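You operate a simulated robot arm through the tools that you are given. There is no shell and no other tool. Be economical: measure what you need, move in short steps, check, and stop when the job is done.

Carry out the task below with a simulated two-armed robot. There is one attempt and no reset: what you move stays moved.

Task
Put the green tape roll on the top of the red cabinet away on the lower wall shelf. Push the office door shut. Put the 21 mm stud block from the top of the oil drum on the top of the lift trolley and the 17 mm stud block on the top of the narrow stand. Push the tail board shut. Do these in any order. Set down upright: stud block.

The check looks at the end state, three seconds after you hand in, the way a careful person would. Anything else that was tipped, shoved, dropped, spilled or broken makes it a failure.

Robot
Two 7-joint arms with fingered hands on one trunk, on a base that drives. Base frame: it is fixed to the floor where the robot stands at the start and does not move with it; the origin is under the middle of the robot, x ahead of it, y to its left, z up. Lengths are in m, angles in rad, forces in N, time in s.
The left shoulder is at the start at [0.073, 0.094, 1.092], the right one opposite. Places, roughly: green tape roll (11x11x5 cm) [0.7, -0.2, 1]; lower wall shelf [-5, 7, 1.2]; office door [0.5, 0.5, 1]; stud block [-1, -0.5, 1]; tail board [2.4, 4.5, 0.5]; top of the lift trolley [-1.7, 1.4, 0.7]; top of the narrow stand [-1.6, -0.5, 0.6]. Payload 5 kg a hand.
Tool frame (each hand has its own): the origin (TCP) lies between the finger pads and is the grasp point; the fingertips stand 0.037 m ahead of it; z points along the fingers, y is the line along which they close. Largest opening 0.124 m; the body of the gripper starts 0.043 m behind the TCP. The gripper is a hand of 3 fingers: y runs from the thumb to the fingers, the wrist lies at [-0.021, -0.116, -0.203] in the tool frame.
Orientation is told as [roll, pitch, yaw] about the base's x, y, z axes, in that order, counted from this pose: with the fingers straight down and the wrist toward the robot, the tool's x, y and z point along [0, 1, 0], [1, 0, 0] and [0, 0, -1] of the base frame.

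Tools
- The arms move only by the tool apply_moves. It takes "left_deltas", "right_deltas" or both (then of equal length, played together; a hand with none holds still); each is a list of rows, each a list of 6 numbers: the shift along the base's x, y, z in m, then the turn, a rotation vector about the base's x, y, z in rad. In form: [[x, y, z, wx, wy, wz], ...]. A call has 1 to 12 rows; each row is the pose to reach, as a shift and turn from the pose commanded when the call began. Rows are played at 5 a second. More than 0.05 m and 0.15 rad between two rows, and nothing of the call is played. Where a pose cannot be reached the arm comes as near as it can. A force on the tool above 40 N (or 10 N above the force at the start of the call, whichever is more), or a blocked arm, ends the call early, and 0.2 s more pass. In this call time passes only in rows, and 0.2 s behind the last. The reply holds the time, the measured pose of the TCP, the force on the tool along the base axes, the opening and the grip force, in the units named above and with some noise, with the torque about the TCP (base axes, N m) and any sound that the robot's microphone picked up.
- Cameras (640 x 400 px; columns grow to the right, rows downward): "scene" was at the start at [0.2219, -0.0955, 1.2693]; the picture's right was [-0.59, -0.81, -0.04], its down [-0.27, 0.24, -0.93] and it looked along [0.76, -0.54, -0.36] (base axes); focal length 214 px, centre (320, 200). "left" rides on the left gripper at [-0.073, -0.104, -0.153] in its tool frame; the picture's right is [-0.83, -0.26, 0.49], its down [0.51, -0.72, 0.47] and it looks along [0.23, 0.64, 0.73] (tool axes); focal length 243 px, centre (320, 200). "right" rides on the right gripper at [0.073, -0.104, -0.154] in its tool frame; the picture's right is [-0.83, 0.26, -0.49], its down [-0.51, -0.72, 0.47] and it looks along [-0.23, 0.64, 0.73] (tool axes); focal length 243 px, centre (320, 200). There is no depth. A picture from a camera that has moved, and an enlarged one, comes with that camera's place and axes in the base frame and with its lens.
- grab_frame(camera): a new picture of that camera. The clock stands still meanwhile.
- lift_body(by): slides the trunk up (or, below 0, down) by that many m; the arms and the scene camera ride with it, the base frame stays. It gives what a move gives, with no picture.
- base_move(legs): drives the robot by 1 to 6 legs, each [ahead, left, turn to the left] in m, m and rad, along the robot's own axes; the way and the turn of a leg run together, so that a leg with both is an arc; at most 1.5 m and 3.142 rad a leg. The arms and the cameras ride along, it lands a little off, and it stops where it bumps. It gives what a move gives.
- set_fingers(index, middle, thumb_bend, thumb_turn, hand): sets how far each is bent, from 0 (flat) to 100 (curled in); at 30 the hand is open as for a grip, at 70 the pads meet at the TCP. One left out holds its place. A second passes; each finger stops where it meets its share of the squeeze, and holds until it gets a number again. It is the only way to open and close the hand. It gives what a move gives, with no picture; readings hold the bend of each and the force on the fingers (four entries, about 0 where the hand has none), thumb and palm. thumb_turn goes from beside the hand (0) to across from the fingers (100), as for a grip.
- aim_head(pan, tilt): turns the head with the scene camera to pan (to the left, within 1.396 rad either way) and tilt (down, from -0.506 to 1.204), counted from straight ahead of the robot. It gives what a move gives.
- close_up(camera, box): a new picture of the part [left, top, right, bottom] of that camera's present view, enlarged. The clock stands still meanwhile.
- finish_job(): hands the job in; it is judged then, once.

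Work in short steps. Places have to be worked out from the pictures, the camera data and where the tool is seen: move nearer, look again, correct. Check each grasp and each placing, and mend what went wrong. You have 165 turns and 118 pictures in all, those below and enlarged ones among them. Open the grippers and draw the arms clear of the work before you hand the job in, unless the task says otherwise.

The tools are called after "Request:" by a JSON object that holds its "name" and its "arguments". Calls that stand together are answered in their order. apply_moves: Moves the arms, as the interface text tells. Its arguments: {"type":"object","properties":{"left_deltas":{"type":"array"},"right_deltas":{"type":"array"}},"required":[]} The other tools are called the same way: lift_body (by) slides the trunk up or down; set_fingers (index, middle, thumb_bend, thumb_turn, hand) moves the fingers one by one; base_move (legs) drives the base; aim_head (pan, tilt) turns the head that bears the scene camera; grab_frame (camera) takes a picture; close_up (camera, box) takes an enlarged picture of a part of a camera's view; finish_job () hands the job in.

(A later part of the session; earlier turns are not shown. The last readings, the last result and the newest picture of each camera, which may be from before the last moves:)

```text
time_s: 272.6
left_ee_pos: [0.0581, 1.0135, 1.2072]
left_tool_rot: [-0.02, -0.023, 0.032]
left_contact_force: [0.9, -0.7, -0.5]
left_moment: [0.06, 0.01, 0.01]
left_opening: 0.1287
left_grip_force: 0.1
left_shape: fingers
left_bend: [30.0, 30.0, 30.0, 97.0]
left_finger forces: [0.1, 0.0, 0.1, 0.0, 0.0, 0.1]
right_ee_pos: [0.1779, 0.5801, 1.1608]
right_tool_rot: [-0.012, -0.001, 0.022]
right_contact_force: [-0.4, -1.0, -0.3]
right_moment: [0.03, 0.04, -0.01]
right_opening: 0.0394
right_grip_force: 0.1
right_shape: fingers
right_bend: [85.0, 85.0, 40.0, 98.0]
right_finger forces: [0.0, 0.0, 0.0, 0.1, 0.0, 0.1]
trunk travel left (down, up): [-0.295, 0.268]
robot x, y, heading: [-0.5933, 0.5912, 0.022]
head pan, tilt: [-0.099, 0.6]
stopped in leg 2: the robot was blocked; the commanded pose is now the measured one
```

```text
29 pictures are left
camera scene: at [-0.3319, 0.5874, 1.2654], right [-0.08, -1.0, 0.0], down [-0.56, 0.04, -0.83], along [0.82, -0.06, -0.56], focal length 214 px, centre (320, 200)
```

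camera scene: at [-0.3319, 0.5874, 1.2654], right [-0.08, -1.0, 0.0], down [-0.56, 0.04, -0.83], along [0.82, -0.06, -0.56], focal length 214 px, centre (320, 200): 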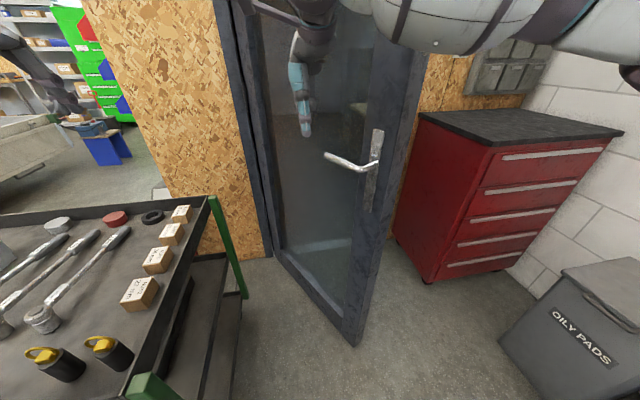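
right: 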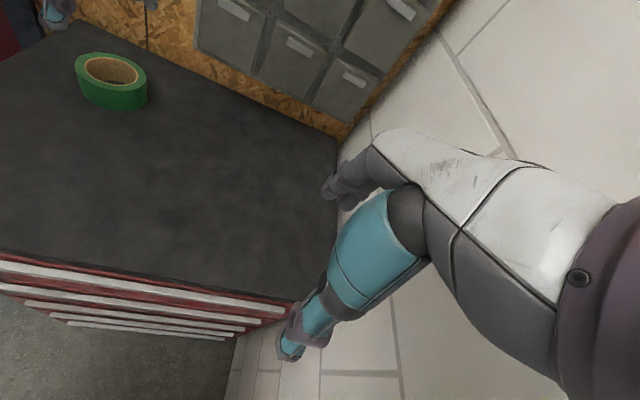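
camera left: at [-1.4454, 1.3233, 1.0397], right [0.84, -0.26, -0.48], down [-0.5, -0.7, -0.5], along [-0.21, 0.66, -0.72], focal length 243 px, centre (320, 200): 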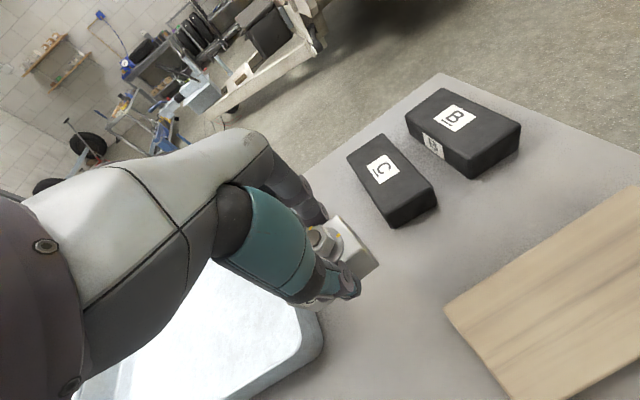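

The right forearm is catching the leaf edge. I'll use the left hand, which comes from the correct side: back off, swing the right hand out to my right, then reposition.

Request:
{"name": "base_move", "arguments": {"legs": [[-0.25, 0, 0]]}}

Request:
{"name": "apply_moves", "arguments": {"right_deltas": [[0, -0.048, 0.0, 0, 0, 0], [0, -0.096, 0.0, 0, 0, 0], [0, -0.144, 0.0, 0, 0, 0], [0, -0.19, 0.0, 0, 0, 0], [0, -0.238, 0.0, 0, 0, 0], [0, -0.286, 0, 0, 0, 0], [0, -0.334, 0, 0, 0, 0], [-0.02, -0.38, 0, 0, 0, 0], [-0.04, -0.42, 0.02, 0, 0, 0], [-0.06, -0.46, 0.04, 0, 0, 0]]}}

Request:
{"name": "base_move", "arguments": {"legs": [[0, -0.5, 0], [0.3, 0, 0]]}}

Request:
{"name": "aim_head", "arguments": {"pan": 0.2, "tilt": 0.55}}

Request:
{"name": "grab_frame", "arguments": {"camera": "scene"}}

```text
time_s: 274.4
left_ee_pos: [-0.191, 1.0112, 1.2062]
left_tool_rot: [-0.019, -0.023, 0.037]
left_contact_force: [-1.1, 1.3, 0.4]
left_moment: [0.01, 0.0, -0.04]
left_opening: 0.1289
left_grip_force: 0.1
left_shape: fingers
left_bend: [30.0, 30.0, 30.0, 97.0]
left_finger forces: [0.1, 0.0, 0.1, 0.1, 0.0, 0.0]
right_ee_pos: [-0.0688, 0.578, 1.1603]
right_tool_rot: [-0.012, 0.0, 0.026]
right_contact_force: [0.6, -0.2, -0.4]
right_moment: [0.0, 0.02, -0.02]
right_opening: 0.0391
right_grip_force: 0.1
right_shape: fingers
right_bend: [85.0, 85.0, 40.0, 98.0]
right_finger forces: [0.0, 0.0, 0.0, 0.0, 0.0, 0.1]
trunk travel left (down, up): [-0.295, 0.268]
robot x, y, heading: [-0.8386, 0.5839, 0.028]
head pan, tilt: [-0.099, 0.6]
```

```text
refused: row 8 steps farther than a row can; nothing moved
```

```text
time_s: 279.0
left_ee_pos: [0.1167, 0.5205, 1.2074]
left_tool_rot: [-0.019, -0.024, 0.034]
left_contact_force: [-0.8, -0.6, -0.4]
left_moment: [0.02, 0.0, -0.01]
left_opening: 0.1284
left_grip_force: 0.0
left_shape: fingers
left_bend: [30.0, 30.0, 30.0, 97.0]
left_finger forces: [0.0, 0.0, 0.0, 0.0, 0.0, 0.0]
right_ee_pos: [0.2399, 0.0866, 1.162]
right_tool_rot: [-0.012, -0.001, 0.022]
right_contact_force: [0.3, 0.6, -0.7]
right_moment: [0.02, -0.03, 0.01]
right_opening: 0.0391
right_grip_force: 0.1
right_shape: fingers
right_bend: [85.0, 85.0, 40.0, 98.0]
right_finger forces: [0.0, 0.0, 0.0, 0.0, 0.1, 0.0]
trunk travel left (down, up): [-0.295, 0.268]
robot x, y, heading: [-0.5345, 0.0942, 0.024]
head pan, tilt: [-0.099, 0.6]
```

```text
time_s: 279.8
left_ee_pos: [0.1196, 0.5203, 1.2074]
left_tool_rot: [-0.019, -0.024, 0.036]
left_contact_force: [-0.6, -0.3, -0.6]
left_moment: [-0.01, 0.02, -0.01]
left_opening: 0.1282
left_grip_force: 0.0
left_shape: fingers
left_bend: [30.0, 30.0, 30.0, 97.0]
left_finger forces: [0.0, 0.0, 0.1, 0.1, 0.0, 0.0]
right_ee_pos: [0.2405, 0.0873, 1.1599]
right_tool_rot: [-0.013, -0.001, 0.023]
right_contact_force: [-0.1, 1.1, -0.3]
right_moment: [0.0, -0.01, -0.02]
right_opening: 0.0393
right_grip_force: 0.0
right_shape: fingers
right_bend: [85.0, 85.0, 40.0, 98.0]
right_finger forces: [0.0, 0.0, 0.1, 0.0, 0.0, 0.0]
trunk travel left (down, up): [-0.295, 0.268]
robot x, y, heading: [-0.5294, 0.0945, 0.026]
head pan, tilt: [0.201, 0.55]
```

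```text
28 pictures are left
camera scene: at [-0.2696, 0.119, 1.2696], right [0.22, -0.97, 0.0], down [-0.51, -0.12, -0.85], along [0.83, 0.19, -0.52], focal length 214 px, centre (320, 200)
```

scene: 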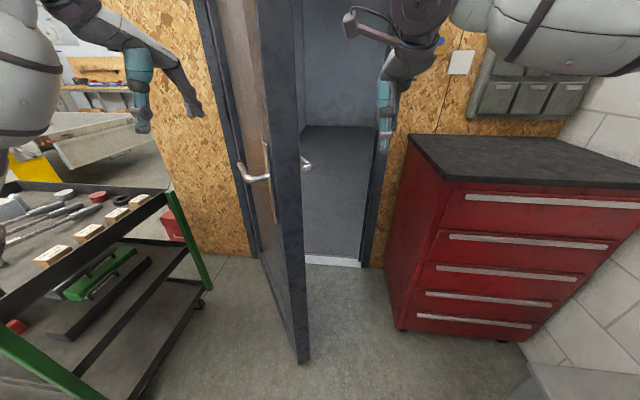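

The base moved fine but the right-arm move was refused. I now swing the right hand to the right with smaller steps, out of the door's path.

Request:
{"name": "apply_moves", "arguments": {"right_deltas": [[-0.005, -0.045, 0.0, 0, 0, 0], [-0.01, -0.09, 0.0, 0, 0, 0], [-0.015, -0.135, 0.0, 0, 0, 0], [-0.025, -0.18, 0.0, 0, 0, 0], [-0.035, -0.22, 0.01, 0, 0, 0], [-0.05, -0.26, 0.02, 0, 0, 0], [-0.065, -0.3, 0.03, 0, 0, 0], [-0.08, -0.34, 0.04, 0, 0, 0], [-0.1, -0.38, 0.05, 0, 0, 0], [-0.12, -0.42, 0.06, 0, 0, 0]]}}

Request:
{"name": "set_fingers", "arguments": {"hand": "left", "index": 85, "middle": 85, "thumb_bend": 40}}

Request:
{"name": "base_move", "arguments": {"legs": [[0.15, -0.03, 0], [0.2, -0.05, 0]]}}

Request:
{"name": "grab_frame", "arguments": {"camera": "scene"}}

```text
time_s: 282.0
left_ee_pos: [0.1167, 0.5188, 1.2088]
left_tool_rot: [-0.016, -0.024, 0.035]
left_contact_force: [0.2, -0.1, -0.1]
left_moment: [0.03, -0.03, 0.04]
left_opening: 0.1286
left_grip_force: 0.0
left_shape: fingers
left_bend: [30.0, 30.0, 30.0, 97.0]
left_finger forces: [0.1, 0.0, 0.1, 0.0, 0.0, 0.1]
right_ee_pos: [0.1185, -0.3373, 1.2209]
right_tool_rot: [-0.013, -0.004, 0.023]
right_contact_force: [-0.7, 0.2, -0.2]
right_moment: [0.01, 0.02, 0.01]
right_opening: 0.0392
right_grip_force: 0.1
right_shape: fingers
right_bend: [85.0, 85.0, 40.0, 97.0]
right_finger forces: [0.1, 0.0, 0.0, 0.1, 0.0, 0.1]
trunk travel left (down, up): [-0.295, 0.268]
robot x, y, heading: [-0.5278, 0.095, 0.021]
head pan, tilt: [0.201, 0.55]
```

```text
time_s: 283.0
left_ee_pos: [0.1176, 0.5199, 1.2068]
left_tool_rot: [-0.018, -0.022, 0.035]
left_contact_force: [-0.6, 0.2, -0.4]
left_moment: [0.03, 0.03, 0.0]
left_opening: 0.0395
left_grip_force: 0.0
left_shape: fingers
left_bend: [85.0, 85.0, 40.0, 97.0]
left_finger forces: [0.0, 0.0, 0.1, 0.0, 0.0, 0.0]
right_ee_pos: [0.12, -0.335, 1.2206]
right_tool_rot: [-0.013, -0.002, 0.023]
right_contact_force: [0.0, -0.4, 0.5]
right_moment: [0.01, -0.02, -0.01]
right_opening: 0.0393
right_grip_force: 0.2
right_shape: fingers
right_bend: [85.0, 85.0, 40.0, 97.0]
right_finger forces: [0.1, 0.0, 0.0, 0.0, 0.0, 0.1]
trunk travel left (down, up): [-0.295, 0.268]
robot x, y, heading: [-0.5257, 0.0935, 0.023]
head pan, tilt: [0.201, 0.55]
```

```text
time_s: 285.0
left_ee_pos: [0.3357, 0.4846, 1.207]
left_tool_rot: [-0.018, -0.022, 0.047]
left_contact_force: [1.1, -0.4, -0.9]
left_moment: [-0.02, 0.08, 0.01]
left_opening: 0.0392
left_grip_force: 0.1
left_shape: fingers
left_bend: [85.0, 85.0, 40.0, 97.0]
left_finger forces: [0.1, 0.0, 0.1, 0.0, 0.0, 0.0]
right_ee_pos: [0.3425, -0.3767, 1.2184]
right_tool_rot: [-0.012, -0.001, 0.026]
right_contact_force: [1.2, 1.0, -1.4]
right_moment: [0.01, 0.09, 0.03]
right_opening: 0.0391
right_grip_force: 0.1
right_shape: fingers
right_bend: [85.0, 85.0, 40.0, 97.0]
right_finger forces: [0.1, 0.0, 0.1, 0.0, 0.1, 0.1]
trunk travel left (down, up): [-0.295, 0.268]
robot x, y, heading: [-0.3105, 0.0589, 0.023]
head pan, tilt: [0.201, 0.55]
stopped in leg 2: the force on the tool passed its limit (the readings are from after the stop); the commanded pose is now the measured one
```

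```text
27 pictures are left
camera scene: at [-0.0495, 0.0779, 1.269], right [0.23, -0.97, 0.0], down [-0.51, -0.12, -0.85], along [0.83, 0.19, -0.52], focal length 214 px, centre (320, 200)
```

scene: 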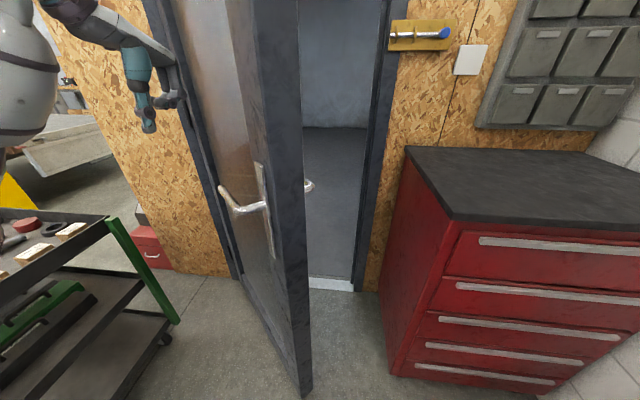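

The leaf is now at about 38°. I shift right for more leverage and drive ahead 0.22, staying short of the cabinet; afterwards I'll finish with the arm.

Request:
{"name": "base_move", "arguments": {"legs": [[-0.02, -0.1, 0], [0.12, 0, 0], [0.12, 0, 0]]}}

Request:
{"name": "grab_frame", "arguments": {"camera": "scene"}}

```text
time_s: 287.6
left_ee_pos: [0.4758, 0.3958, 1.2113]
left_tool_rot: [-0.016, -0.027, 0.053]
left_contact_force: [0.7, 0.4, 0.1]
left_moment: [-0.03, 0.0, 0.03]
left_opening: 0.0392
left_grip_force: 0.1
left_shape: fingers
left_bend: [85.0, 85.0, 40.0, 97.0]
left_finger forces: [0.0, 0.0, 0.0, 0.1, 0.0, 0.0]
right_ee_pos: [0.4899, -0.4683, 1.223]
right_tool_rot: [-0.014, -0.006, 0.029]
right_contact_force: [0.1, -0.3, -1.0]
right_moment: [0.02, 0.03, 0.02]
right_opening: 0.0394
right_grip_force: 0.0
right_shape: fingers
right_bend: [85.0, 85.0, 40.0, 98.0]
right_finger forces: [0.0, 0.1, 0.0, 0.1, 0.0, 0.0]
trunk travel left (down, up): [-0.295, 0.268]
robot x, y, heading: [-0.1625, -0.0417, 0.032]
head pan, tilt: [0.201, 0.55]
stopped in leg 3: the force on the tool passed its limit (the readings are from after the stop); the commanded pose is now the measured one
```

```text
26 pictures are left
camera scene: at [0.0968, -0.0153, 1.2698], right [0.23, -0.97, 0.0], down [-0.51, -0.12, -0.85], along [0.83, 0.19, -0.52], focal length 214 px, centre (320, 200)
```

scene: 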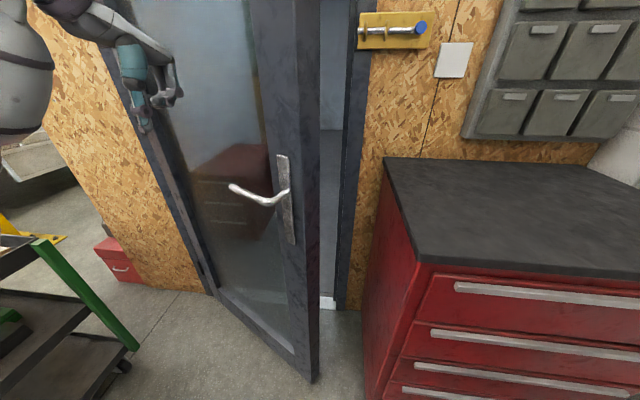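

Leaf at about 20°. I finish with the left arm pushing +x.

Request:
{"name": "apply_moves", "arguments": {"left_deltas": [[0.03, -0.03, 0, 0, 0, 0], [0.06, -0.06, 0, 0, 0, 0], [0.09, -0.09, 0, 0, 0, 0], [0.12, -0.1, 0, 0, 0, 0], [0.15, -0.1, 0, 0, 0, 0], [0.18, -0.1, 0, 0, 0, 0], [0.21, -0.1, 0, 0, 0, 0], [0.235, -0.1, 0, 0, 0, 0], [0.26, -0.1, 0, 0, 0, 0]]}}

Request:
{"name": "grab_frame", "arguments": {"camera": "scene"}}

```text
time_s: 289.6
left_ee_pos: [0.7374, 0.2946, 1.2091]
left_tool_rot: [-0.016, -0.025, 0.053]
left_contact_force: [0.1, -0.7, -1.2]
left_moment: [-0.01, -0.02, -0.01]
left_opening: 0.0395
left_grip_force: 0.0
left_shape: fingers
left_bend: [85.0, 85.0, 40.0, 97.0]
left_finger forces: [0.0, 0.1, 0.0, 0.1, 0.0, 0.0]
right_ee_pos: [0.4906, -0.4671, 1.2227]
right_tool_rot: [-0.013, -0.002, 0.028]
right_contact_force: [0.1, 0.7, 0.3]
right_moment: [-0.01, 0.0, -0.01]
right_opening: 0.0393
right_grip_force: 0.1
right_shape: fingers
right_bend: [85.0, 85.0, 40.0, 98.0]
right_finger forces: [0.0, 0.0, 0.0, 0.0, 0.0, 0.0]
trunk travel left (down, up): [-0.295, 0.268]
robot x, y, heading: [-0.1633, -0.0436, 0.031]
head pan, tilt: [0.201, 0.55]
```

```text
25 pictures are left
camera scene: at [0.0978, -0.015, 1.2696], right [0.23, -0.97, 0.0], down [-0.51, -0.12, -0.85], along [0.83, 0.19, -0.52], focal length 214 px, centre (320, 200)
```

scene: 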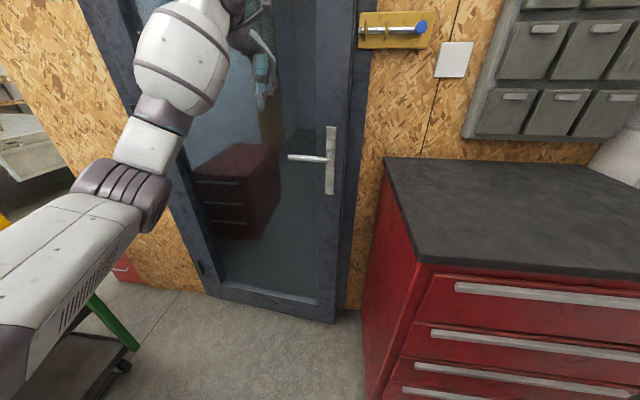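

Almost shut. I push further until the stop is felt.

Request:
{"name": "apply_moves", "arguments": {"left_deltas": [[0.01, -0.02, 0, 0, 0, 0], [0.025, -0.03, 0, 0, 0, 0], [0.04, -0.04, 0, 0, 0, 0], [0.055, -0.04, 0, 0, 0, 0], [0.07, -0.04, 0, 0, 0, 0], [0.085, -0.04, 0, 0, 0, 0], [0.1, -0.04, 0, 0, 0, 0]]}}

Request:
{"name": "close_up", "arguments": {"camera": "scene", "box": [180, 0, 420, 340]}}

```text
time_s: 290.1
left_ee_pos: [0.7506, 0.2723, 1.2119]
left_tool_rot: [-0.015, -0.021, 0.053]
left_contact_force: [-8.8, 0.2, 0.3]
left_moment: [0.01, -0.64, 0.15]
left_opening: 0.0393
left_grip_force: 4.2
left_shape: fingers
left_bend: [85.0, 85.0, 40.0, 97.0]
left_finger forces: [0.0, 7.7, 0.1, 0.0, 0.1, 0.1]
right_ee_pos: [0.4893, -0.4676, 1.2239]
right_tool_rot: [-0.014, -0.005, 0.03]
right_contact_force: [-0.3, 0.4, -0.3]
right_moment: [-0.01, 0.0, -0.03]
right_opening: 0.0393
right_grip_force: 0.0
right_shape: fingers
right_bend: [85.0, 85.0, 40.0, 98.0]
right_finger forces: [0.0, 0.0, 0.0, 0.1, 0.0, 0.0]
trunk travel left (down, up): [-0.295, 0.268]
robot x, y, heading: [-0.1621, -0.0411, 0.036]
head pan, tilt: [0.201, 0.55]
stopped in row 2 (left hand): the force on the tool passed its limit (the readings are from after the stop); the commanded pose is now the measured one
```

```text
1.18 times, centred on (300, 170) of scene
camera zoom: at [0.0962, -0.0151, 1.27], right [0.23, -0.97, 0.0], down [-0.51, -0.12, -0.85], along [0.83, 0.2, -0.52], focal length 252 px, centre (344, 235)
```

zoom: 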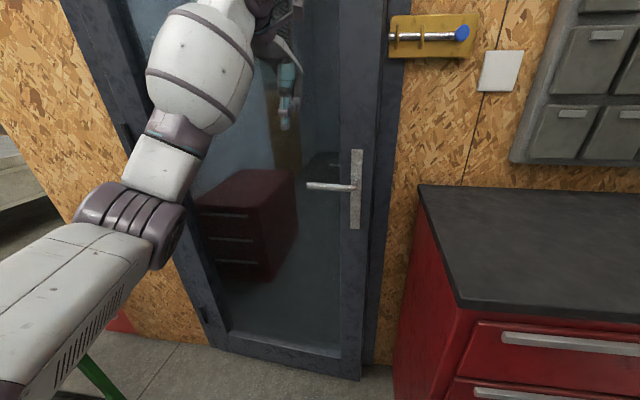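

It met a firm stop. I press once more slowly to be sure it is home, and look again zoomed at the lock edge.

Request:
{"name": "apply_moves", "arguments": {"left_deltas": [[0.004, 0, 0, 0, 0, 0], [0.008, 0, 0, 0, 0, 0], [0.012, 0, 0, 0, 0, 0], [0.016, 0, 0, 0, 0, 0], [0.02, 0, 0, 0, 0, 0], [0.024, 0, 0, 0, 0, 0], [0.028, 0, 0, 0, 0, 0], [0.032, 0, 0, 0, 0, 0]]}}

Request:
{"name": "close_up", "arguments": {"camera": "scene", "box": [300, 200, 396, 340]}}

```text
time_s: 290.7
left_ee_pos: [0.7507, 0.274, 1.2132]
left_tool_rot: [-0.012, -0.018, 0.053]
left_contact_force: [-22.4, -3.5, -2.4]
left_moment: [0.25, -1.63, 0.23]
left_opening: 0.0393
left_grip_force: 11.8
left_shape: fingers
left_bend: [85.0, 85.0, 40.0, 97.0]
left_finger forces: [0.0, 23.1, 0.0, 0.0, 0.0, 0.0]
right_ee_pos: [0.4879, -0.4666, 1.2251]
right_tool_rot: [-0.013, -0.007, 0.031]
right_contact_force: [-0.2, -0.7, -0.2]
right_moment: [0.0, -0.01, 0.02]
right_opening: 0.0391
right_grip_force: 0.0
right_shape: fingers
right_bend: [85.0, 85.0, 40.0, 98.0]
right_finger forces: [0.0, 0.0, 0.1, 0.0, 0.1, 0.0]
trunk travel left (down, up): [-0.295, 0.268]
robot x, y, heading: [-0.161, -0.0413, 0.032]
head pan, tilt: [0.201, 0.55]
stopped in row 2 (left hand): the force on the tool passed its limit (the readings are from after the stop); the commanded pose is now the measured one
```

```text
2.86 times, centred on (348, 270) of scene
camera zoom: at [0.0929, -0.0153, 1.2705], right [0.23, -0.97, 0.0], down [-0.51, -0.12, -0.85], along [0.83, 0.2, -0.52], focal length 613 px, centre (240, 0)
```

zoom: 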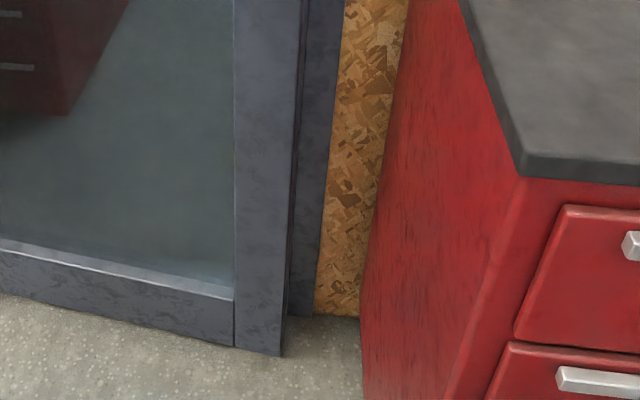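

I compare with the hinge side to judge whether the leaf is flush parallel to the frame.

Request:
{"name": "close_up", "arguments": {"camera": "scene", "box": [170, 200, 266, 320]}}

```text
3.33 times, centred on (218, 260) of scene
camera zoom: at [0.0929, -0.0153, 1.2705], right [0.23, -0.97, 0.0], down [-0.51, -0.12, -0.85], along [0.83, 0.2, -0.52], focal length 715 px, centre (660, 0)
```

zoom: 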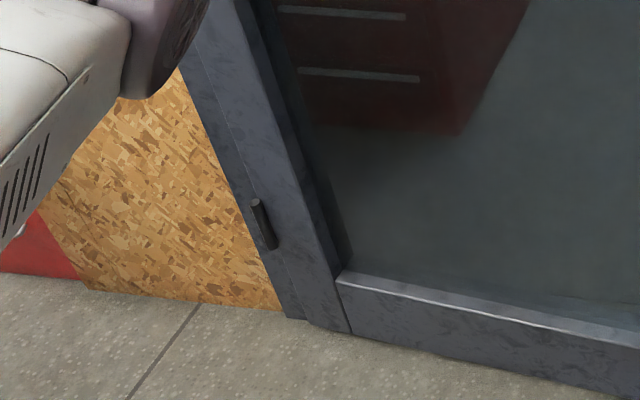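

At the free edge the leaf still stands ~8 cm proud of the frame while flush at the hinge, so it's slightly ajar. I move the hand to the free stile (y≈0.13) for more leverage and push.

Request:
{"name": "apply_moves", "arguments": {"left_deltas": [[-0.03, 0, 0, 0, 0, 0], [-0.04, -0.04, 0, 0, 0, 0], [-0.04, -0.085, 0, 0, 0, 0], [-0.04, -0.13, 0, 0, 0, 0], [-0.02, -0.14, 0, 0, 0, 0], [0.0, -0.14, 0, 0, 0, 0], [0.015, -0.14, 0, 0, 0, 0], [0.03, -0.14, 0, 0, 0, 0], [0.045, -0.14, 0, 0, 0, 0], [0.06, -0.14, 0, 0, 0, 0], [0.075, -0.14, 0, 0, 0, 0], [0.09, -0.14, 0, 0, 0, 0]]}}

Request:
{"name": "grab_frame", "arguments": {"camera": "scene"}}

```text
time_s: 292.7
left_ee_pos: [0.7973, 0.1324, 1.2094]
left_tool_rot: [-0.01, -0.008, 0.054]
left_contact_force: [-4.4, -0.4, 0.8]
left_moment: [0.05, -0.35, 0.09]
left_opening: 0.0393
left_grip_force: 2.0
left_shape: fingers
left_bend: [85.0, 85.0, 40.0, 97.0]
left_finger forces: [0.1, 4.9, 0.0, 0.0, 0.1, 0.0]
right_ee_pos: [0.4901, -0.4666, 1.2248]
right_tool_rot: [-0.012, -0.005, 0.031]
right_contact_force: [-0.4, 0.3, -0.2]
right_moment: [-0.01, 0.04, -0.02]
right_opening: 0.0394
right_grip_force: 0.0
right_shape: fingers
right_bend: [85.0, 85.0, 40.0, 98.0]
right_finger forces: [0.0, 0.1, 0.0, 0.0, 0.0, 0.0]
trunk travel left (down, up): [-0.295, 0.268]
robot x, y, heading: [-0.1674, -0.0444, 0.035]
head pan, tilt: [0.201, 0.55]
stopped in row 10 (left hand): the force on the tool passed its limit (the readings are from after the stop); the commanded pose is now the measured one
```

```text
21 pictures are left
camera scene: at [0.0952, -0.015, 1.2701], right [0.23, -0.97, 0.0], down [-0.51, -0.12, -0.85], along [0.83, 0.2, -0.52], focal length 214 px, centre (320, 200)
```

scene: 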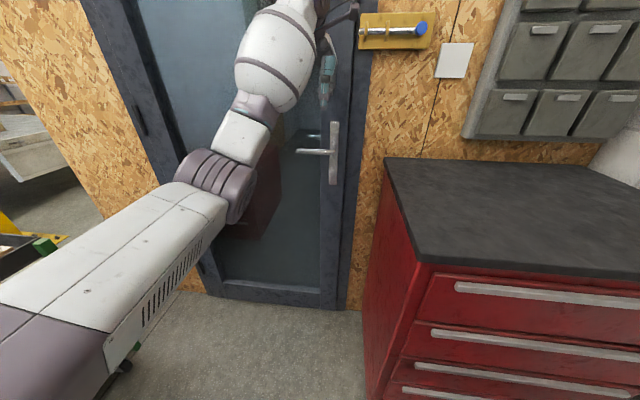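

The leaf corner now lines up with the jamb: shut. I withdraw the hand and verify it stays.

Request:
{"name": "apply_moves", "arguments": {"left_deltas": [[-0.04, 0, 0, 0, 0, 0], [-0.08, 0, 0, 0, 0, 0], [-0.12, 0.01, 0, 0, 0, 0], [-0.16, 0.03, 0, 0, 0, 0], [-0.2, 0.05, 0, 0, 0, 0]]}}

Request:
{"name": "base_move", "arguments": {"legs": [[-0.4, 0, 0]]}}

Request:
{"name": "grab_frame", "arguments": {"camera": "scene"}}

```text
time_s: 293.9
left_ee_pos: [0.5958, 0.1808, 1.2078]
left_tool_rot: [-0.012, -0.008, 0.051]
left_contact_force: [-0.9, -0.5, -0.8]
left_moment: [0.06, 0.01, 0.01]
left_opening: 0.0392
left_grip_force: 0.0
left_shape: fingers
left_bend: [85.0, 85.0, 40.0, 97.0]
left_finger forces: [0.0, 0.0, 0.0, 0.0, 0.0, 0.0]
right_ee_pos: [0.4894, -0.4661, 1.2237]
right_tool_rot: [-0.015, -0.005, 0.032]
right_contact_force: [-0.3, 0.4, 0.0]
right_moment: [0.03, 0.01, -0.01]
right_opening: 0.0391
right_grip_force: 0.0
right_shape: fingers
right_bend: [85.0, 85.0, 40.0, 98.0]
right_finger forces: [0.0, 0.1, 0.1, 0.0, 0.0, 0.1]
trunk travel left (down, up): [-0.295, 0.268]
robot x, y, heading: [-0.161, -0.0457, 0.036]
head pan, tilt: [0.201, 0.55]
```

```text
time_s: 296.4
left_ee_pos: [0.2037, 0.1685, 1.2059]
left_tool_rot: [-0.01, -0.007, 0.057]
left_contact_force: [0.2, -0.6, -0.6]
left_moment: [-0.02, 0.06, 0.0]
left_opening: 0.0391
left_grip_force: 0.0
left_shape: fingers
left_bend: [85.0, 85.0, 40.0, 97.0]
left_finger forces: [0.0, 0.0, 0.1, 0.1, 0.0, 0.0]
right_ee_pos: [0.0987, -0.4794, 1.221]
right_tool_rot: [-0.013, -0.002, 0.035]
right_contact_force: [1.1, 0.0, -0.3]
right_moment: [-0.01, 0.01, -0.04]
right_opening: 0.039
right_grip_force: 0.1
right_shape: fingers
right_bend: [85.0, 85.0, 40.0, 98.0]
right_finger forces: [0.0, 0.0, 0.0, 0.1, 0.0, 0.0]
trunk travel left (down, up): [-0.295, 0.268]
robot x, y, heading: [-0.5549, -0.0583, 0.034]
head pan, tilt: [0.201, 0.55]
```

```text
20 pictures are left
camera scene: at [-0.2961, -0.0299, 1.2695], right [0.24, -0.97, 0.0], down [-0.51, -0.12, -0.85], along [0.83, 0.2, -0.52], focal length 214 px, centre (320, 200)
```

scene: 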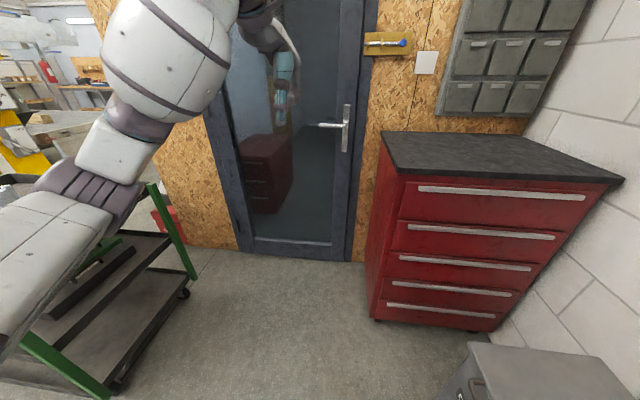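

Door is shut and stays. Now to the tail board: I drive between cart and trolley to about [-0.7, 2.1] and look toward the trailer's rear.

Request:
{"name": "base_move", "arguments": {"legs": [[-0.15, 0, 0], [0, 0, 1.535], [1.5, 0, 0], [0.7, 0, 0], [0, 0, -1.2]]}}

Request:
{"name": "aim_head", "arguments": {"pan": 0.25, "tilt": 0.3}}

Request:
{"name": "grab_frame", "arguments": {"camera": "scene"}}

```text
time_s: 314.8
left_ee_pos: [-0.1461, 2.6017, 1.2061]
left_tool_rot: [-0.011, -0.009, 0.451]
left_contact_force: [-0.6, 0.1, -0.3]
left_moment: [0.01, 0.01, -0.02]
left_opening: 0.0393
left_grip_force: 0.0
left_shape: fingers
left_bend: [85.0, 85.0, 40.0, 97.0]
left_finger forces: [0.0, 0.1, 0.1, 0.1, 0.0, 0.1]
right_ee_pos: [0.0057, 1.9631, 1.2203]
right_tool_rot: [-0.013, -0.002, 0.429]
right_contact_force: [0.3, -0.6, 0.2]
right_moment: [-0.01, -0.01, 0.01]
right_opening: 0.0392
right_grip_force: 0.0
right_shape: fingers
right_bend: [85.0, 85.0, 40.0, 98.0]
right_finger forces: [0.0, 0.0, 0.0, 0.0, 0.0, 0.0]
trunk travel left (down, up): [-0.295, 0.268]
robot x, y, heading: [-0.7605, 2.1048, 0.431]
head pan, tilt: [0.201, 0.55]
```

```text
time_s: 315.6
left_ee_pos: [-0.1465, 2.6013, 1.2061]
left_tool_rot: [-0.009, -0.009, 0.451]
left_contact_force: [0.3, 0.1, -0.2]
left_moment: [0.0, 0.03, 0.02]
left_opening: 0.0393
left_grip_force: 0.2
left_shape: fingers
left_bend: [85.0, 85.0, 40.0, 97.0]
left_finger forces: [0.0, 0.0, 0.0, 0.0, 0.1, 0.0]
right_ee_pos: [0.0061, 1.9621, 1.2214]
right_tool_rot: [-0.013, -0.004, 0.428]
right_contact_force: [0.0, -0.5, 0.0]
right_moment: [0.0, 0.0, -0.03]
right_opening: 0.0392
right_grip_force: 0.1
right_shape: fingers
right_bend: [85.0, 85.0, 40.0, 98.0]
right_finger forces: [0.0, 0.0, 0.0, 0.0, 0.0, 0.1]
trunk travel left (down, up): [-0.295, 0.268]
robot x, y, heading: [-0.7631, 2.1066, 0.433]
head pan, tilt: [0.25, 0.3]
```

```text
19 pictures are left
camera scene: at [-0.5324, 2.2338, 1.2926], right [0.63, -0.78, 0.0], down [-0.23, -0.19, -0.96], along [0.74, 0.6, -0.3], focal length 214 px, centre (320, 200)
```

scene: 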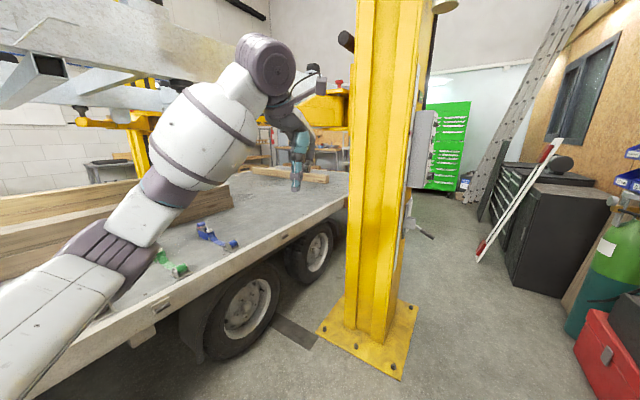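

The only way to the rear is the corridor between the yellow lift column (y>2.4) and the office side. I face +x, and bring the right hand inward.

Request:
{"name": "base_move", "arguments": {"legs": [[0, 0, -0.43]]}}

Request:
{"name": "apply_moves", "arguments": {"right_deltas": [[0.0, 0.045, 0, 0, 0, 0], [0.01, 0.09, 0, 0, 0, 0], [0.02, 0.135, 0, 0, 0, 0], [0.03, 0.18, 0, 0, 0, 0], [0.04, 0.22, 0, 0, 0, 0], [0.05, 0.26, 0, 0, 0, 0]]}}

Request:
{"name": "aim_head", "arguments": {"pan": -0.1, "tilt": 0.6}}

Request:
{"name": "grab_frame", "arguments": {"camera": "scene"}}

```text
time_s: 317.2
left_ee_pos: [0.0029, 2.313, 1.2053]
left_tool_rot: [-0.01, -0.009, 0.035]
left_contact_force: [-0.1, -0.7, -0.4]
left_moment: [0.01, 0.0, 0.01]
left_opening: 0.0391
left_grip_force: 0.1
left_shape: fingers
left_bend: [85.0, 85.0, 40.0, 97.0]
left_finger forces: [0.1, 0.0, 0.0, 0.0, 0.1, 0.1]
right_ee_pos: [-0.1148, 1.667, 1.2227]
right_tool_rot: [-0.013, -0.003, 0.014]
right_contact_force: [-0.1, 0.3, 0.4]
right_moment: [-0.02, 0.0, -0.01]
right_opening: 0.0392
right_grip_force: 0.0
right_shape: fingers
right_bend: [85.0, 85.0, 40.0, 98.0]
right_finger forces: [0.0, 0.1, 0.0, 0.1, 0.1, 0.1]
trunk travel left (down, up): [-0.295, 0.268]
robot x, y, heading: [-0.7588, 2.1014, 0.014]
head pan, tilt: [0.25, 0.3]
```

```text
time_s: 318.6
left_ee_pos: [0.003, 2.3144, 1.2059]
left_tool_rot: [-0.012, -0.008, 0.035]
left_contact_force: [0.4, -0.1, -0.1]
left_moment: [-0.02, -0.01, -0.01]
left_opening: 0.0391
left_grip_force: 0.0
left_shape: fingers
left_bend: [85.0, 85.0, 40.0, 97.0]
left_finger forces: [0.0, 0.0, 0.0, 0.0, 0.1, 0.1]
right_ee_pos: [-0.0642, 1.93, 1.2232]
right_tool_rot: [-0.014, -0.002, 0.013]
right_contact_force: [-0.3, -0.3, -0.2]
right_moment: [-0.04, -0.01, -0.02]
right_opening: 0.0393
right_grip_force: 0.0
right_shape: fingers
right_bend: [85.0, 85.0, 40.0, 98.0]
right_finger forces: [0.0, 0.0, 0.0, 0.1, 0.0, 0.1]
trunk travel left (down, up): [-0.295, 0.268]
robot x, y, heading: [-0.7636, 2.104, 0.019]
head pan, tilt: [0.25, 0.3]
```

```text
time_s: 319.4
left_ee_pos: [0.0027, 2.3118, 1.2072]
left_tool_rot: [-0.01, -0.009, 0.039]
left_contact_force: [-0.4, 0.1, 0.1]
left_moment: [0.01, -0.03, 0.0]
left_opening: 0.0395
left_grip_force: 0.0
left_shape: fingers
left_bend: [85.0, 85.0, 40.0, 97.0]
left_finger forces: [0.1, 0.0, 0.0, 0.0, 0.1, 0.0]
right_ee_pos: [-0.0655, 1.9264, 1.2229]
right_tool_rot: [-0.014, -0.004, 0.014]
right_contact_force: [-0.6, -1.2, 0.2]
right_moment: [0.0, 0.03, 0.0]
right_opening: 0.0392
right_grip_force: 0.1
right_shape: fingers
right_bend: [85.0, 85.0, 40.0, 98.0]
right_finger forces: [0.0, 0.0, 0.0, 0.1, 0.0, 0.0]
trunk travel left (down, up): [-0.295, 0.268]
robot x, y, heading: [-0.7612, 2.1055, 0.018]
head pan, tilt: [-0.099, 0.6]
```

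```text
18 pictures are left
camera scene: at [-0.5015, 2.0985, 1.2653], right [-0.08, -1.0, 0.0], down [-0.56, 0.05, -0.83], along [0.82, -0.07, -0.56], focal length 214 px, centre (320, 200)
```

scene: 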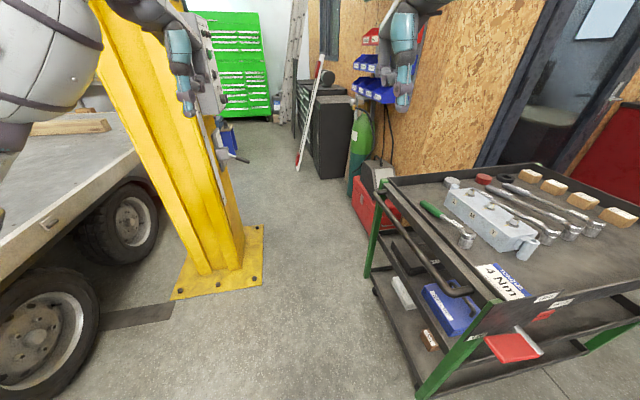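

Corridor is about 0.75 m wide at floor and narrow at elbow height. I extend both arms forward and inward so the elbows tuck in.

Request:
{"name": "apply_moves", "arguments": {"left_deltas": [[0.035, -0.025, 0, 0, 0, 0], [0.07, -0.05, 0, 0, 0, 0], [0.105, -0.075, 0, 0, 0, 0], [0.14, -0.1, 0, 0, 0, 0]], "right_deltas": [[0.04, 0.015, 0, 0, 0, 0], [0.08, 0.03, 0, 0, 0, 0], [0.12, 0.04, 0, 0, 0, 0], [0.16, 0.05, 0, 0, 0, 0]]}}

Request:
{"name": "base_move", "arguments": {"legs": [[0.6, -0.08, 0], [1.3, 0, 0]]}}

Request:
{"name": "aim_head", "arguments": {"pan": 0.3, "tilt": 0.4}}

Request:
{"name": "grab_frame", "arguments": {"camera": "scene"}}

```text
time_s: 320.4
left_ee_pos: [0.1481, 2.21, 1.2014]
left_tool_rot: [-0.007, -0.001, 0.036]
left_contact_force: [1.7, -0.3, -1.0]
left_moment: [0.0, 0.09, 0.01]
left_opening: 0.0391
left_grip_force: 0.1
left_shape: fingers
left_bend: [85.0, 85.0, 40.0, 97.0]
left_finger forces: [0.1, 0.0, 0.0, 0.0, 0.0, 0.0]
right_ee_pos: [0.1006, 1.9748, 1.2171]
right_tool_rot: [-0.011, 0.002, 0.01]
right_contact_force: [0.7, 0.1, -0.1]
right_moment: [0.02, 0.07, 0.04]
right_opening: 0.0393
right_grip_force: 0.1
right_shape: fingers
right_bend: [85.0, 85.0, 40.0, 98.0]
right_finger forces: [0.0, 0.0, 0.0, 0.0, 0.0, 0.0]
trunk travel left (down, up): [-0.295, 0.268]
robot x, y, heading: [-0.7621, 2.1016, 0.012]
head pan, tilt: [-0.099, 0.6]
```

```text
time_s: 328.1
left_ee_pos: [1.6751, 2.1691, 1.2181]
left_tool_rot: [-0.036, -0.023, 0.023]
left_contact_force: [0.6, 0.2, 0.0]
left_moment: [-0.06, 0.02, -0.02]
left_opening: 0.0391
left_grip_force: 0.1
left_shape: fingers
left_bend: [85.0, 85.0, 40.0, 98.0]
left_finger forces: [0.1, 0.1, 0.0, 0.1, 0.0, 0.1]
right_ee_pos: [1.6149, 1.956, 1.2694]
right_tool_rot: [-0.064, -0.065, 0.023]
right_contact_force: [0.9, 0.1, -0.1]
right_moment: [0.09, 0.04, 0.01]
right_opening: 0.0392
right_grip_force: 0.1
right_shape: fingers
right_bend: [85.0, 85.0, 40.0, 98.0]
right_finger forces: [0.1, 0.1, 0.0, 0.0, 0.0, 0.0]
trunk travel left (down, up): [-0.295, 0.268]
robot x, y, heading: [0.7932, 2.0402, 0.002]
head pan, tilt: [-0.099, 0.6]
stopped in leg 2: the robot was blocked; the commanded pose is now the measured one
```

```text
time_s: 328.9
left_ee_pos: [1.6745, 2.1711, 1.2191]
left_tool_rot: [-0.037, -0.023, 0.023]
left_contact_force: [0.3, -0.3, 0.1]
left_moment: [-0.02, -0.01, 0.01]
left_opening: 0.0391
left_grip_force: 0.2
left_shape: fingers
left_bend: [85.0, 85.0, 40.0, 97.0]
left_finger forces: [0.0, 0.0, 0.0, 0.0, 0.0, 0.1]
right_ee_pos: [1.6167, 1.9548, 1.2701]
right_tool_rot: [-0.066, -0.062, 0.02]
right_contact_force: [0.1, -0.4, 0.4]
right_moment: [0.03, 0.03, -0.03]
right_opening: 0.0388
right_grip_force: 0.1
right_shape: fingers
right_bend: [85.0, 85.0, 40.0, 98.0]
right_finger forces: [0.1, 0.0, 0.0, 0.0, 0.0, 0.1]
trunk travel left (down, up): [-0.295, 0.268]
robot x, y, heading: [0.7931, 2.0434, -0.0]
head pan, tilt: [0.3, 0.4]
```

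```text
17 pictures are left
camera scene: at [1.029, 2.1046, 1.287], right [0.3, -0.95, 0.03], down [-0.35, -0.14, -0.92], along [0.89, 0.26, -0.38], focal length 214 px, centre (320, 200)
```

scene: 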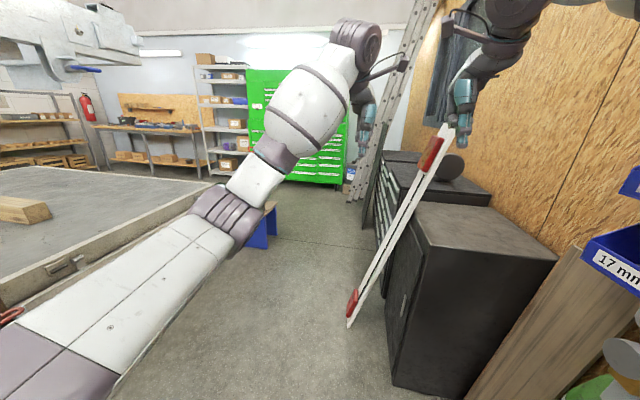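

Something on the right side touches my right arm. I back off 5 cm and look right.

Request:
{"name": "base_move", "arguments": {"legs": [[-0.08, 0.02, 0]]}}

Request:
{"name": "aim_head", "arguments": {"pan": -0.9, "tilt": 0.5}}

Request:
{"name": "grab_frame", "arguments": {"camera": "scene"}}

```text
time_s: 329.7
left_ee_pos: [1.6744, 2.17, 1.2116]
left_tool_rot: [-0.029, -0.016, 0.025]
left_contact_force: [-0.1, -0.3, -0.6]
left_moment: [0.01, -0.01, -0.01]
left_opening: 0.0392
left_grip_force: 0.0
left_shape: fingers
left_bend: [85.0, 85.0, 40.0, 97.0]
left_finger forces: [0.0, 0.2, 0.0, 0.0, 0.0, 0.1]
right_ee_pos: [1.6113, 1.9614, 1.2726]
right_tool_rot: [-0.066, -0.071, 0.033]
right_contact_force: [-0.7, 0.0, -0.6]
right_moment: [0.02, 0.0, 0.04]
right_opening: 0.0393
right_grip_force: 0.1
right_shape: fingers
right_bend: [85.0, 85.0, 40.0, 98.0]
right_finger forces: [0.0, 0.0, 0.1, 0.0, 0.1, 0.0]
trunk travel left (down, up): [-0.295, 0.268]
robot x, y, heading: [0.7815, 2.048, 0.003]
head pan, tilt: [0.3, 0.4]
stopped in leg 1: the robot was blocked; the commanded pose is now the measured one
```

```text
time_s: 331.1
left_ee_pos: [1.6735, 2.1667, 1.2143]
left_tool_rot: [-0.032, -0.016, 0.025]
left_contact_force: [0.7, -0.3, -1.0]
left_moment: [-0.01, 0.01, 0.0]
left_opening: 0.0392
left_grip_force: 0.1
left_shape: fingers
left_bend: [85.0, 85.0, 40.0, 97.0]
left_finger forces: [0.1, 0.0, 0.0, 0.0, 0.1, 0.0]
right_ee_pos: [1.6121, 1.9601, 1.2713]
right_tool_rot: [-0.068, -0.069, 0.031]
right_contact_force: [-0.6, 0.5, 0.3]
right_moment: [0.02, 0.01, 0.03]
right_opening: 0.0393
right_grip_force: 0.1
right_shape: fingers
right_bend: [85.0, 85.0, 40.0, 98.0]
right_finger forces: [0.1, 0.0, 0.0, 0.0, 0.0, 0.0]
trunk travel left (down, up): [-0.295, 0.268]
robot x, y, heading: [0.7817, 2.0438, 0.008]
head pan, tilt: [-0.901, 0.499]
```

```text
16 pictures are left
camera scene: at [0.9976, 2.002, 1.2783], right [-0.78, -0.62, 0.0], down [-0.29, 0.35, -0.89], along [0.55, -0.7, -0.46], focal length 214 px, centre (320, 200)
```

scene: 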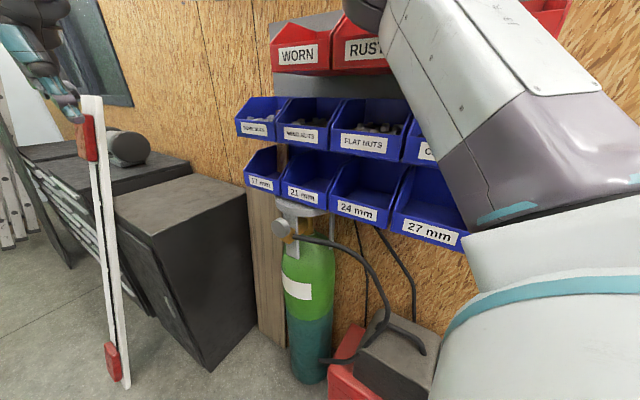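

My right upper arm is against the wall bins. The left side has passed the column panel, so I shift left by 7 cm to free it.

Request:
{"name": "base_move", "arguments": {"legs": [[0, 0.07, 0]]}}

Request:
{"name": "close_up", "arguments": {"camera": "scene", "box": [200, 0, 640, 275]}}

```text
time_s: 331.7
left_ee_pos: [1.6742, 2.1707, 1.2112]
left_tool_rot: [-0.026, -0.016, 0.029]
left_contact_force: [0.4, 0.4, 0.4]
left_moment: [0.01, -0.02, 0.01]
left_opening: 0.0393
left_grip_force: 0.0
left_shape: fingers
left_bend: [85.0, 85.0, 40.0, 97.0]
left_finger forces: [0.1, 0.1, 0.0, 0.1, 0.1, 0.1]
right_ee_pos: [1.6134, 1.9618, 1.2769]
right_tool_rot: [-0.064, -0.074, 0.035]
right_contact_force: [0.2, 0.0, -0.6]
right_moment: [0.02, 0.0, -0.01]
right_opening: 0.0395
right_grip_force: 0.1
right_shape: fingers
right_bend: [85.0, 85.0, 40.0, 98.0]
right_finger forces: [0.0, 0.1, 0.1, 0.0, 0.0, 0.0]
trunk travel left (down, up): [-0.295, 0.268]
robot x, y, heading: [0.7818, 2.0489, 0.007]
head pan, tilt: [-0.901, 0.499]
stopped in leg 1: the robot was blocked; the commanded pose is now the measured one
```

```text
1.45 times, centred on (420, 138) of scene
camera zoom: at [0.9992, 2.0014, 1.2777], right [-0.78, -0.63, 0.0], down [-0.29, 0.36, -0.89], along [0.55, -0.69, -0.46], focal length 312 px, centre (174, 291)
```

zoom: 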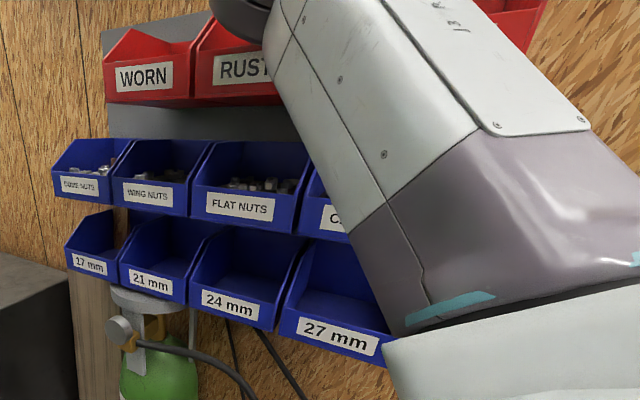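

Still blocked; I look at the left side for a contact with the column.

Request:
{"name": "aim_head", "arguments": {"pan": 1.3, "tilt": 0.5}}

Request:
{"name": "grab_frame", "arguments": {"camera": "scene"}}

```text
time_s: 333.8
left_ee_pos: [1.6751, 2.1699, 1.2131]
left_tool_rot: [-0.029, -0.015, 0.026]
left_contact_force: [-0.5, -0.4, 1.1]
left_moment: [-0.01, -0.01, 0.0]
left_opening: 0.0393
left_grip_force: 0.1
left_shape: fingers
left_bend: [85.0, 85.0, 40.0, 97.0]
left_finger forces: [0.1, 0.1, 0.0, 0.0, 0.1, 0.0]
right_ee_pos: [1.6125, 1.9617, 1.2734]
right_tool_rot: [-0.066, -0.073, 0.035]
right_contact_force: [0.6, -0.6, 0.0]
right_moment: [0.0, -0.04, -0.01]
right_opening: 0.0392
right_grip_force: 0.0
right_shape: fingers
right_bend: [85.0, 85.0, 40.0, 98.0]
right_finger forces: [0.0, 0.0, 0.0, 0.0, 0.0, 0.0]
trunk travel left (down, up): [-0.295, 0.268]
robot x, y, heading: [0.7788, 2.0488, 0.006]
head pan, tilt: [1.3, 0.499]
```

```text
14 pictures are left
camera scene: at [0.9664, 2.1602, 1.2744], right [0.96, -0.26, 0.01], down [-0.12, -0.48, -0.87], along [0.24, 0.84, -0.49], focal length 214 px, centre (320, 200)
```

scene: 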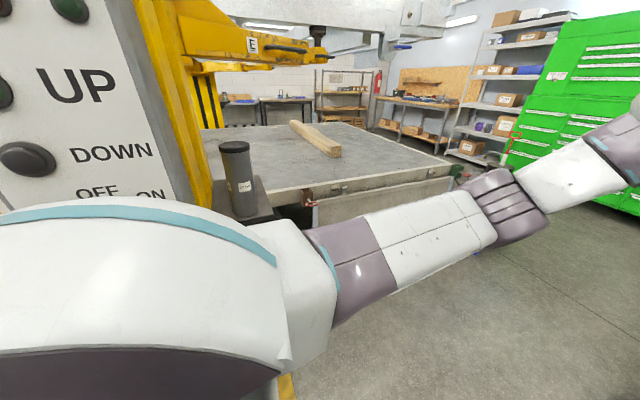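

My left shoulder is against the lift's control panel and the right elbow at the bins. Turning left swings the right elbow off the bins; I try a small arc with turn, away from the panel.

Request:
{"name": "base_move", "arguments": {"legs": [[0.04, -0.025, 0.2]]}}

```text
time_s: 334.5
left_ee_pos: [1.6761, 2.1723, 1.211]
left_tool_rot: [-0.026, -0.014, 0.03]
left_contact_force: [0.6, -0.2, 0.2]
left_moment: [-0.01, 0.03, -0.01]
left_opening: 0.0394
left_grip_force: 0.1
left_shape: fingers
left_bend: [85.0, 85.0, 40.0, 97.0]
left_finger forces: [0.0, 0.1, 0.0, 0.0, 0.0, 0.1]
right_ee_pos: [1.6126, 1.9626, 1.2798]
right_tool_rot: [-0.064, -0.077, 0.036]
right_contact_force: [0.8, 0.2, 0.0]
right_moment: [0.0, 0.01, -0.02]
right_opening: 0.0394
right_grip_force: 0.0
right_shape: fingers
right_bend: [85.0, 85.0, 40.0, 98.0]
right_finger forces: [0.0, 0.1, 0.0, 0.0, 0.0, 0.0]
trunk travel left (down, up): [-0.295, 0.268]
robot x, y, heading: [0.7787, 2.0515, 0.008]
head pan, tilt: [1.3, 0.499]
stopped in leg 1: the robot was blocked; the commanded pose is now the measured one
```

I relieve the contact by moving the right arm: forward and up, which straightens and lifts its elbow.

Request:
{"name": "apply_moves", "arguments": {"right_deltas": [[0.01, 0.01, 0.02, 0, 0, 0], [0.02, 0.02, 0.04, 0, 0, 0], [0.03, 0.02, 0.06, 0, 0, 0], [0.04, 0.02, 0.08, 0, 0, 0], [0.04, 0.02, 0.11, 0, 0, 0], [0.04, 0.02, 0.14, 0, 0, 0]]}}

Request:
{"name": "aim_head", "arguments": {"pan": -1.2, "tilt": 0.5}}

Request:
{"name": "grab_frame", "arguments": {"camera": "scene"}}

```text
time_s: 336.1
left_ee_pos: [1.662, 2.1932, 1.2188]
left_tool_rot: [-0.038, -0.026, 0.036]
left_contact_force: [-1.7, 0.6, 0.6]
left_moment: [-0.06, -0.01, 0.0]
left_opening: 0.0393
left_grip_force: 0.1
left_shape: fingers
left_bend: [85.0, 85.0, 40.0, 98.0]
left_finger forces: [0.1, 0.0, 0.0, 0.0, 0.1, 0.1]
right_ee_pos: [1.6085, 1.9889, 1.3345]
right_tool_rot: [-0.087, -0.1, 0.063]
right_contact_force: [-0.5, 0.3, 0.4]
right_moment: [0.01, 0.03, -0.01]
right_opening: 0.0391
right_grip_force: 0.1
right_shape: fingers
right_bend: [85.0, 85.0, 40.0, 98.0]
right_finger forces: [0.0, 0.0, 0.1, 0.1, 0.0, 0.0]
right hand out of reach, approached as far as the arm can: row 1, 2, 3, 4, 5, 6
trunk travel left (down, up): [-0.295, 0.268]
robot x, y, heading: [0.7805, 2.0513, 0.009]
head pan, tilt: [1.3, 0.499]
stopped in row 6 (right hand): the arm was blocked; the commanded pose is now the measured one
```

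```text
time_s: 338.3
left_ee_pos: [1.6613, 2.1911, 1.22]
left_tool_rot: [-0.043, -0.024, 0.034]
left_contact_force: [0.5, 0.6, 0.9]
left_moment: [0.01, -0.02, 0.02]
left_opening: 0.0393
left_grip_force: 0.1
left_shape: fingers
left_bend: [85.0, 85.0, 40.0, 98.0]
left_finger forces: [0.1, 0.0, 0.1, 0.1, 0.1, 0.0]
right_ee_pos: [1.6099, 1.9875, 1.3307]
right_tool_rot: [-0.092, -0.092, 0.059]
right_contact_force: [0.6, -0.1, -0.2]
right_moment: [0.02, 0.01, 0.02]
right_opening: 0.0392
right_grip_force: 0.1
right_shape: fingers
right_bend: [85.0, 85.0, 40.0, 98.0]
right_finger forces: [0.0, 0.0, 0.0, 0.1, 0.0, 0.1]
trunk travel left (down, up): [-0.295, 0.268]
robot x, y, heading: [0.7818, 2.0508, 0.011]
head pan, tilt: [-1.201, 0.499]
```

```text
13 pictures are left
camera scene: at [0.9632, 2.0063, 1.2803], right [-0.93, -0.37, -0.01], down [-0.16, 0.42, -0.9], along [0.34, -0.83, -0.45], focal length 214 px, centre (320, 200)
```

scene: 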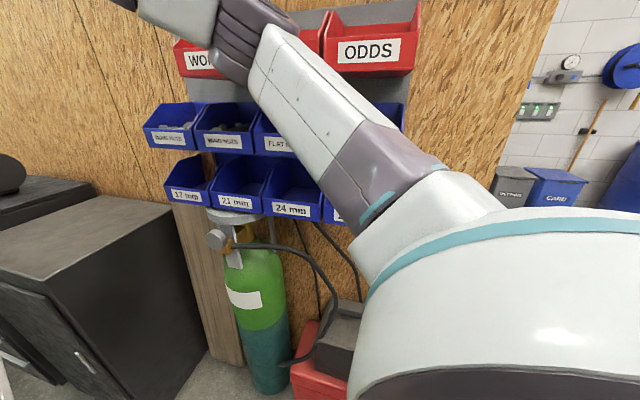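

The elbow rests close to the red bin's front. I try a small reverse first now that the elbow has changed height.

Request:
{"name": "base_move", "arguments": {"legs": [[-0.06, 0, 0]]}}

```text
time_s: 339.3
left_ee_pos: [1.6338, 2.19, 1.1938]
left_tool_rot: [-0.033, 0.002, 0.042]
left_contact_force: [0.5, 0.3, -0.6]
left_moment: [-0.01, -0.02, -0.01]
left_opening: 0.0394
left_grip_force: 0.0
left_shape: fingers
left_bend: [85.0, 85.0, 40.0, 98.0]
left_finger forces: [0.1, 0.0, 0.0, 0.0, 0.0, 0.0]
right_ee_pos: [1.5869, 1.9868, 1.3008]
right_tool_rot: [-0.084, -0.06, 0.071]
right_contact_force: [-0.2, 0.6, 0.2]
right_moment: [-0.01, -0.03, -0.01]
right_opening: 0.0396
right_grip_force: 0.0
right_shape: fingers
right_bend: [85.0, 85.0, 40.0, 97.0]
right_finger forces: [0.0, 0.0, 0.0, 0.1, 0.0, 0.0]
trunk travel left (down, up): [-0.295, 0.268]
robot x, y, heading: [0.7189, 2.0524, 0.019]
head pan, tilt: [-1.201, 0.499]
```

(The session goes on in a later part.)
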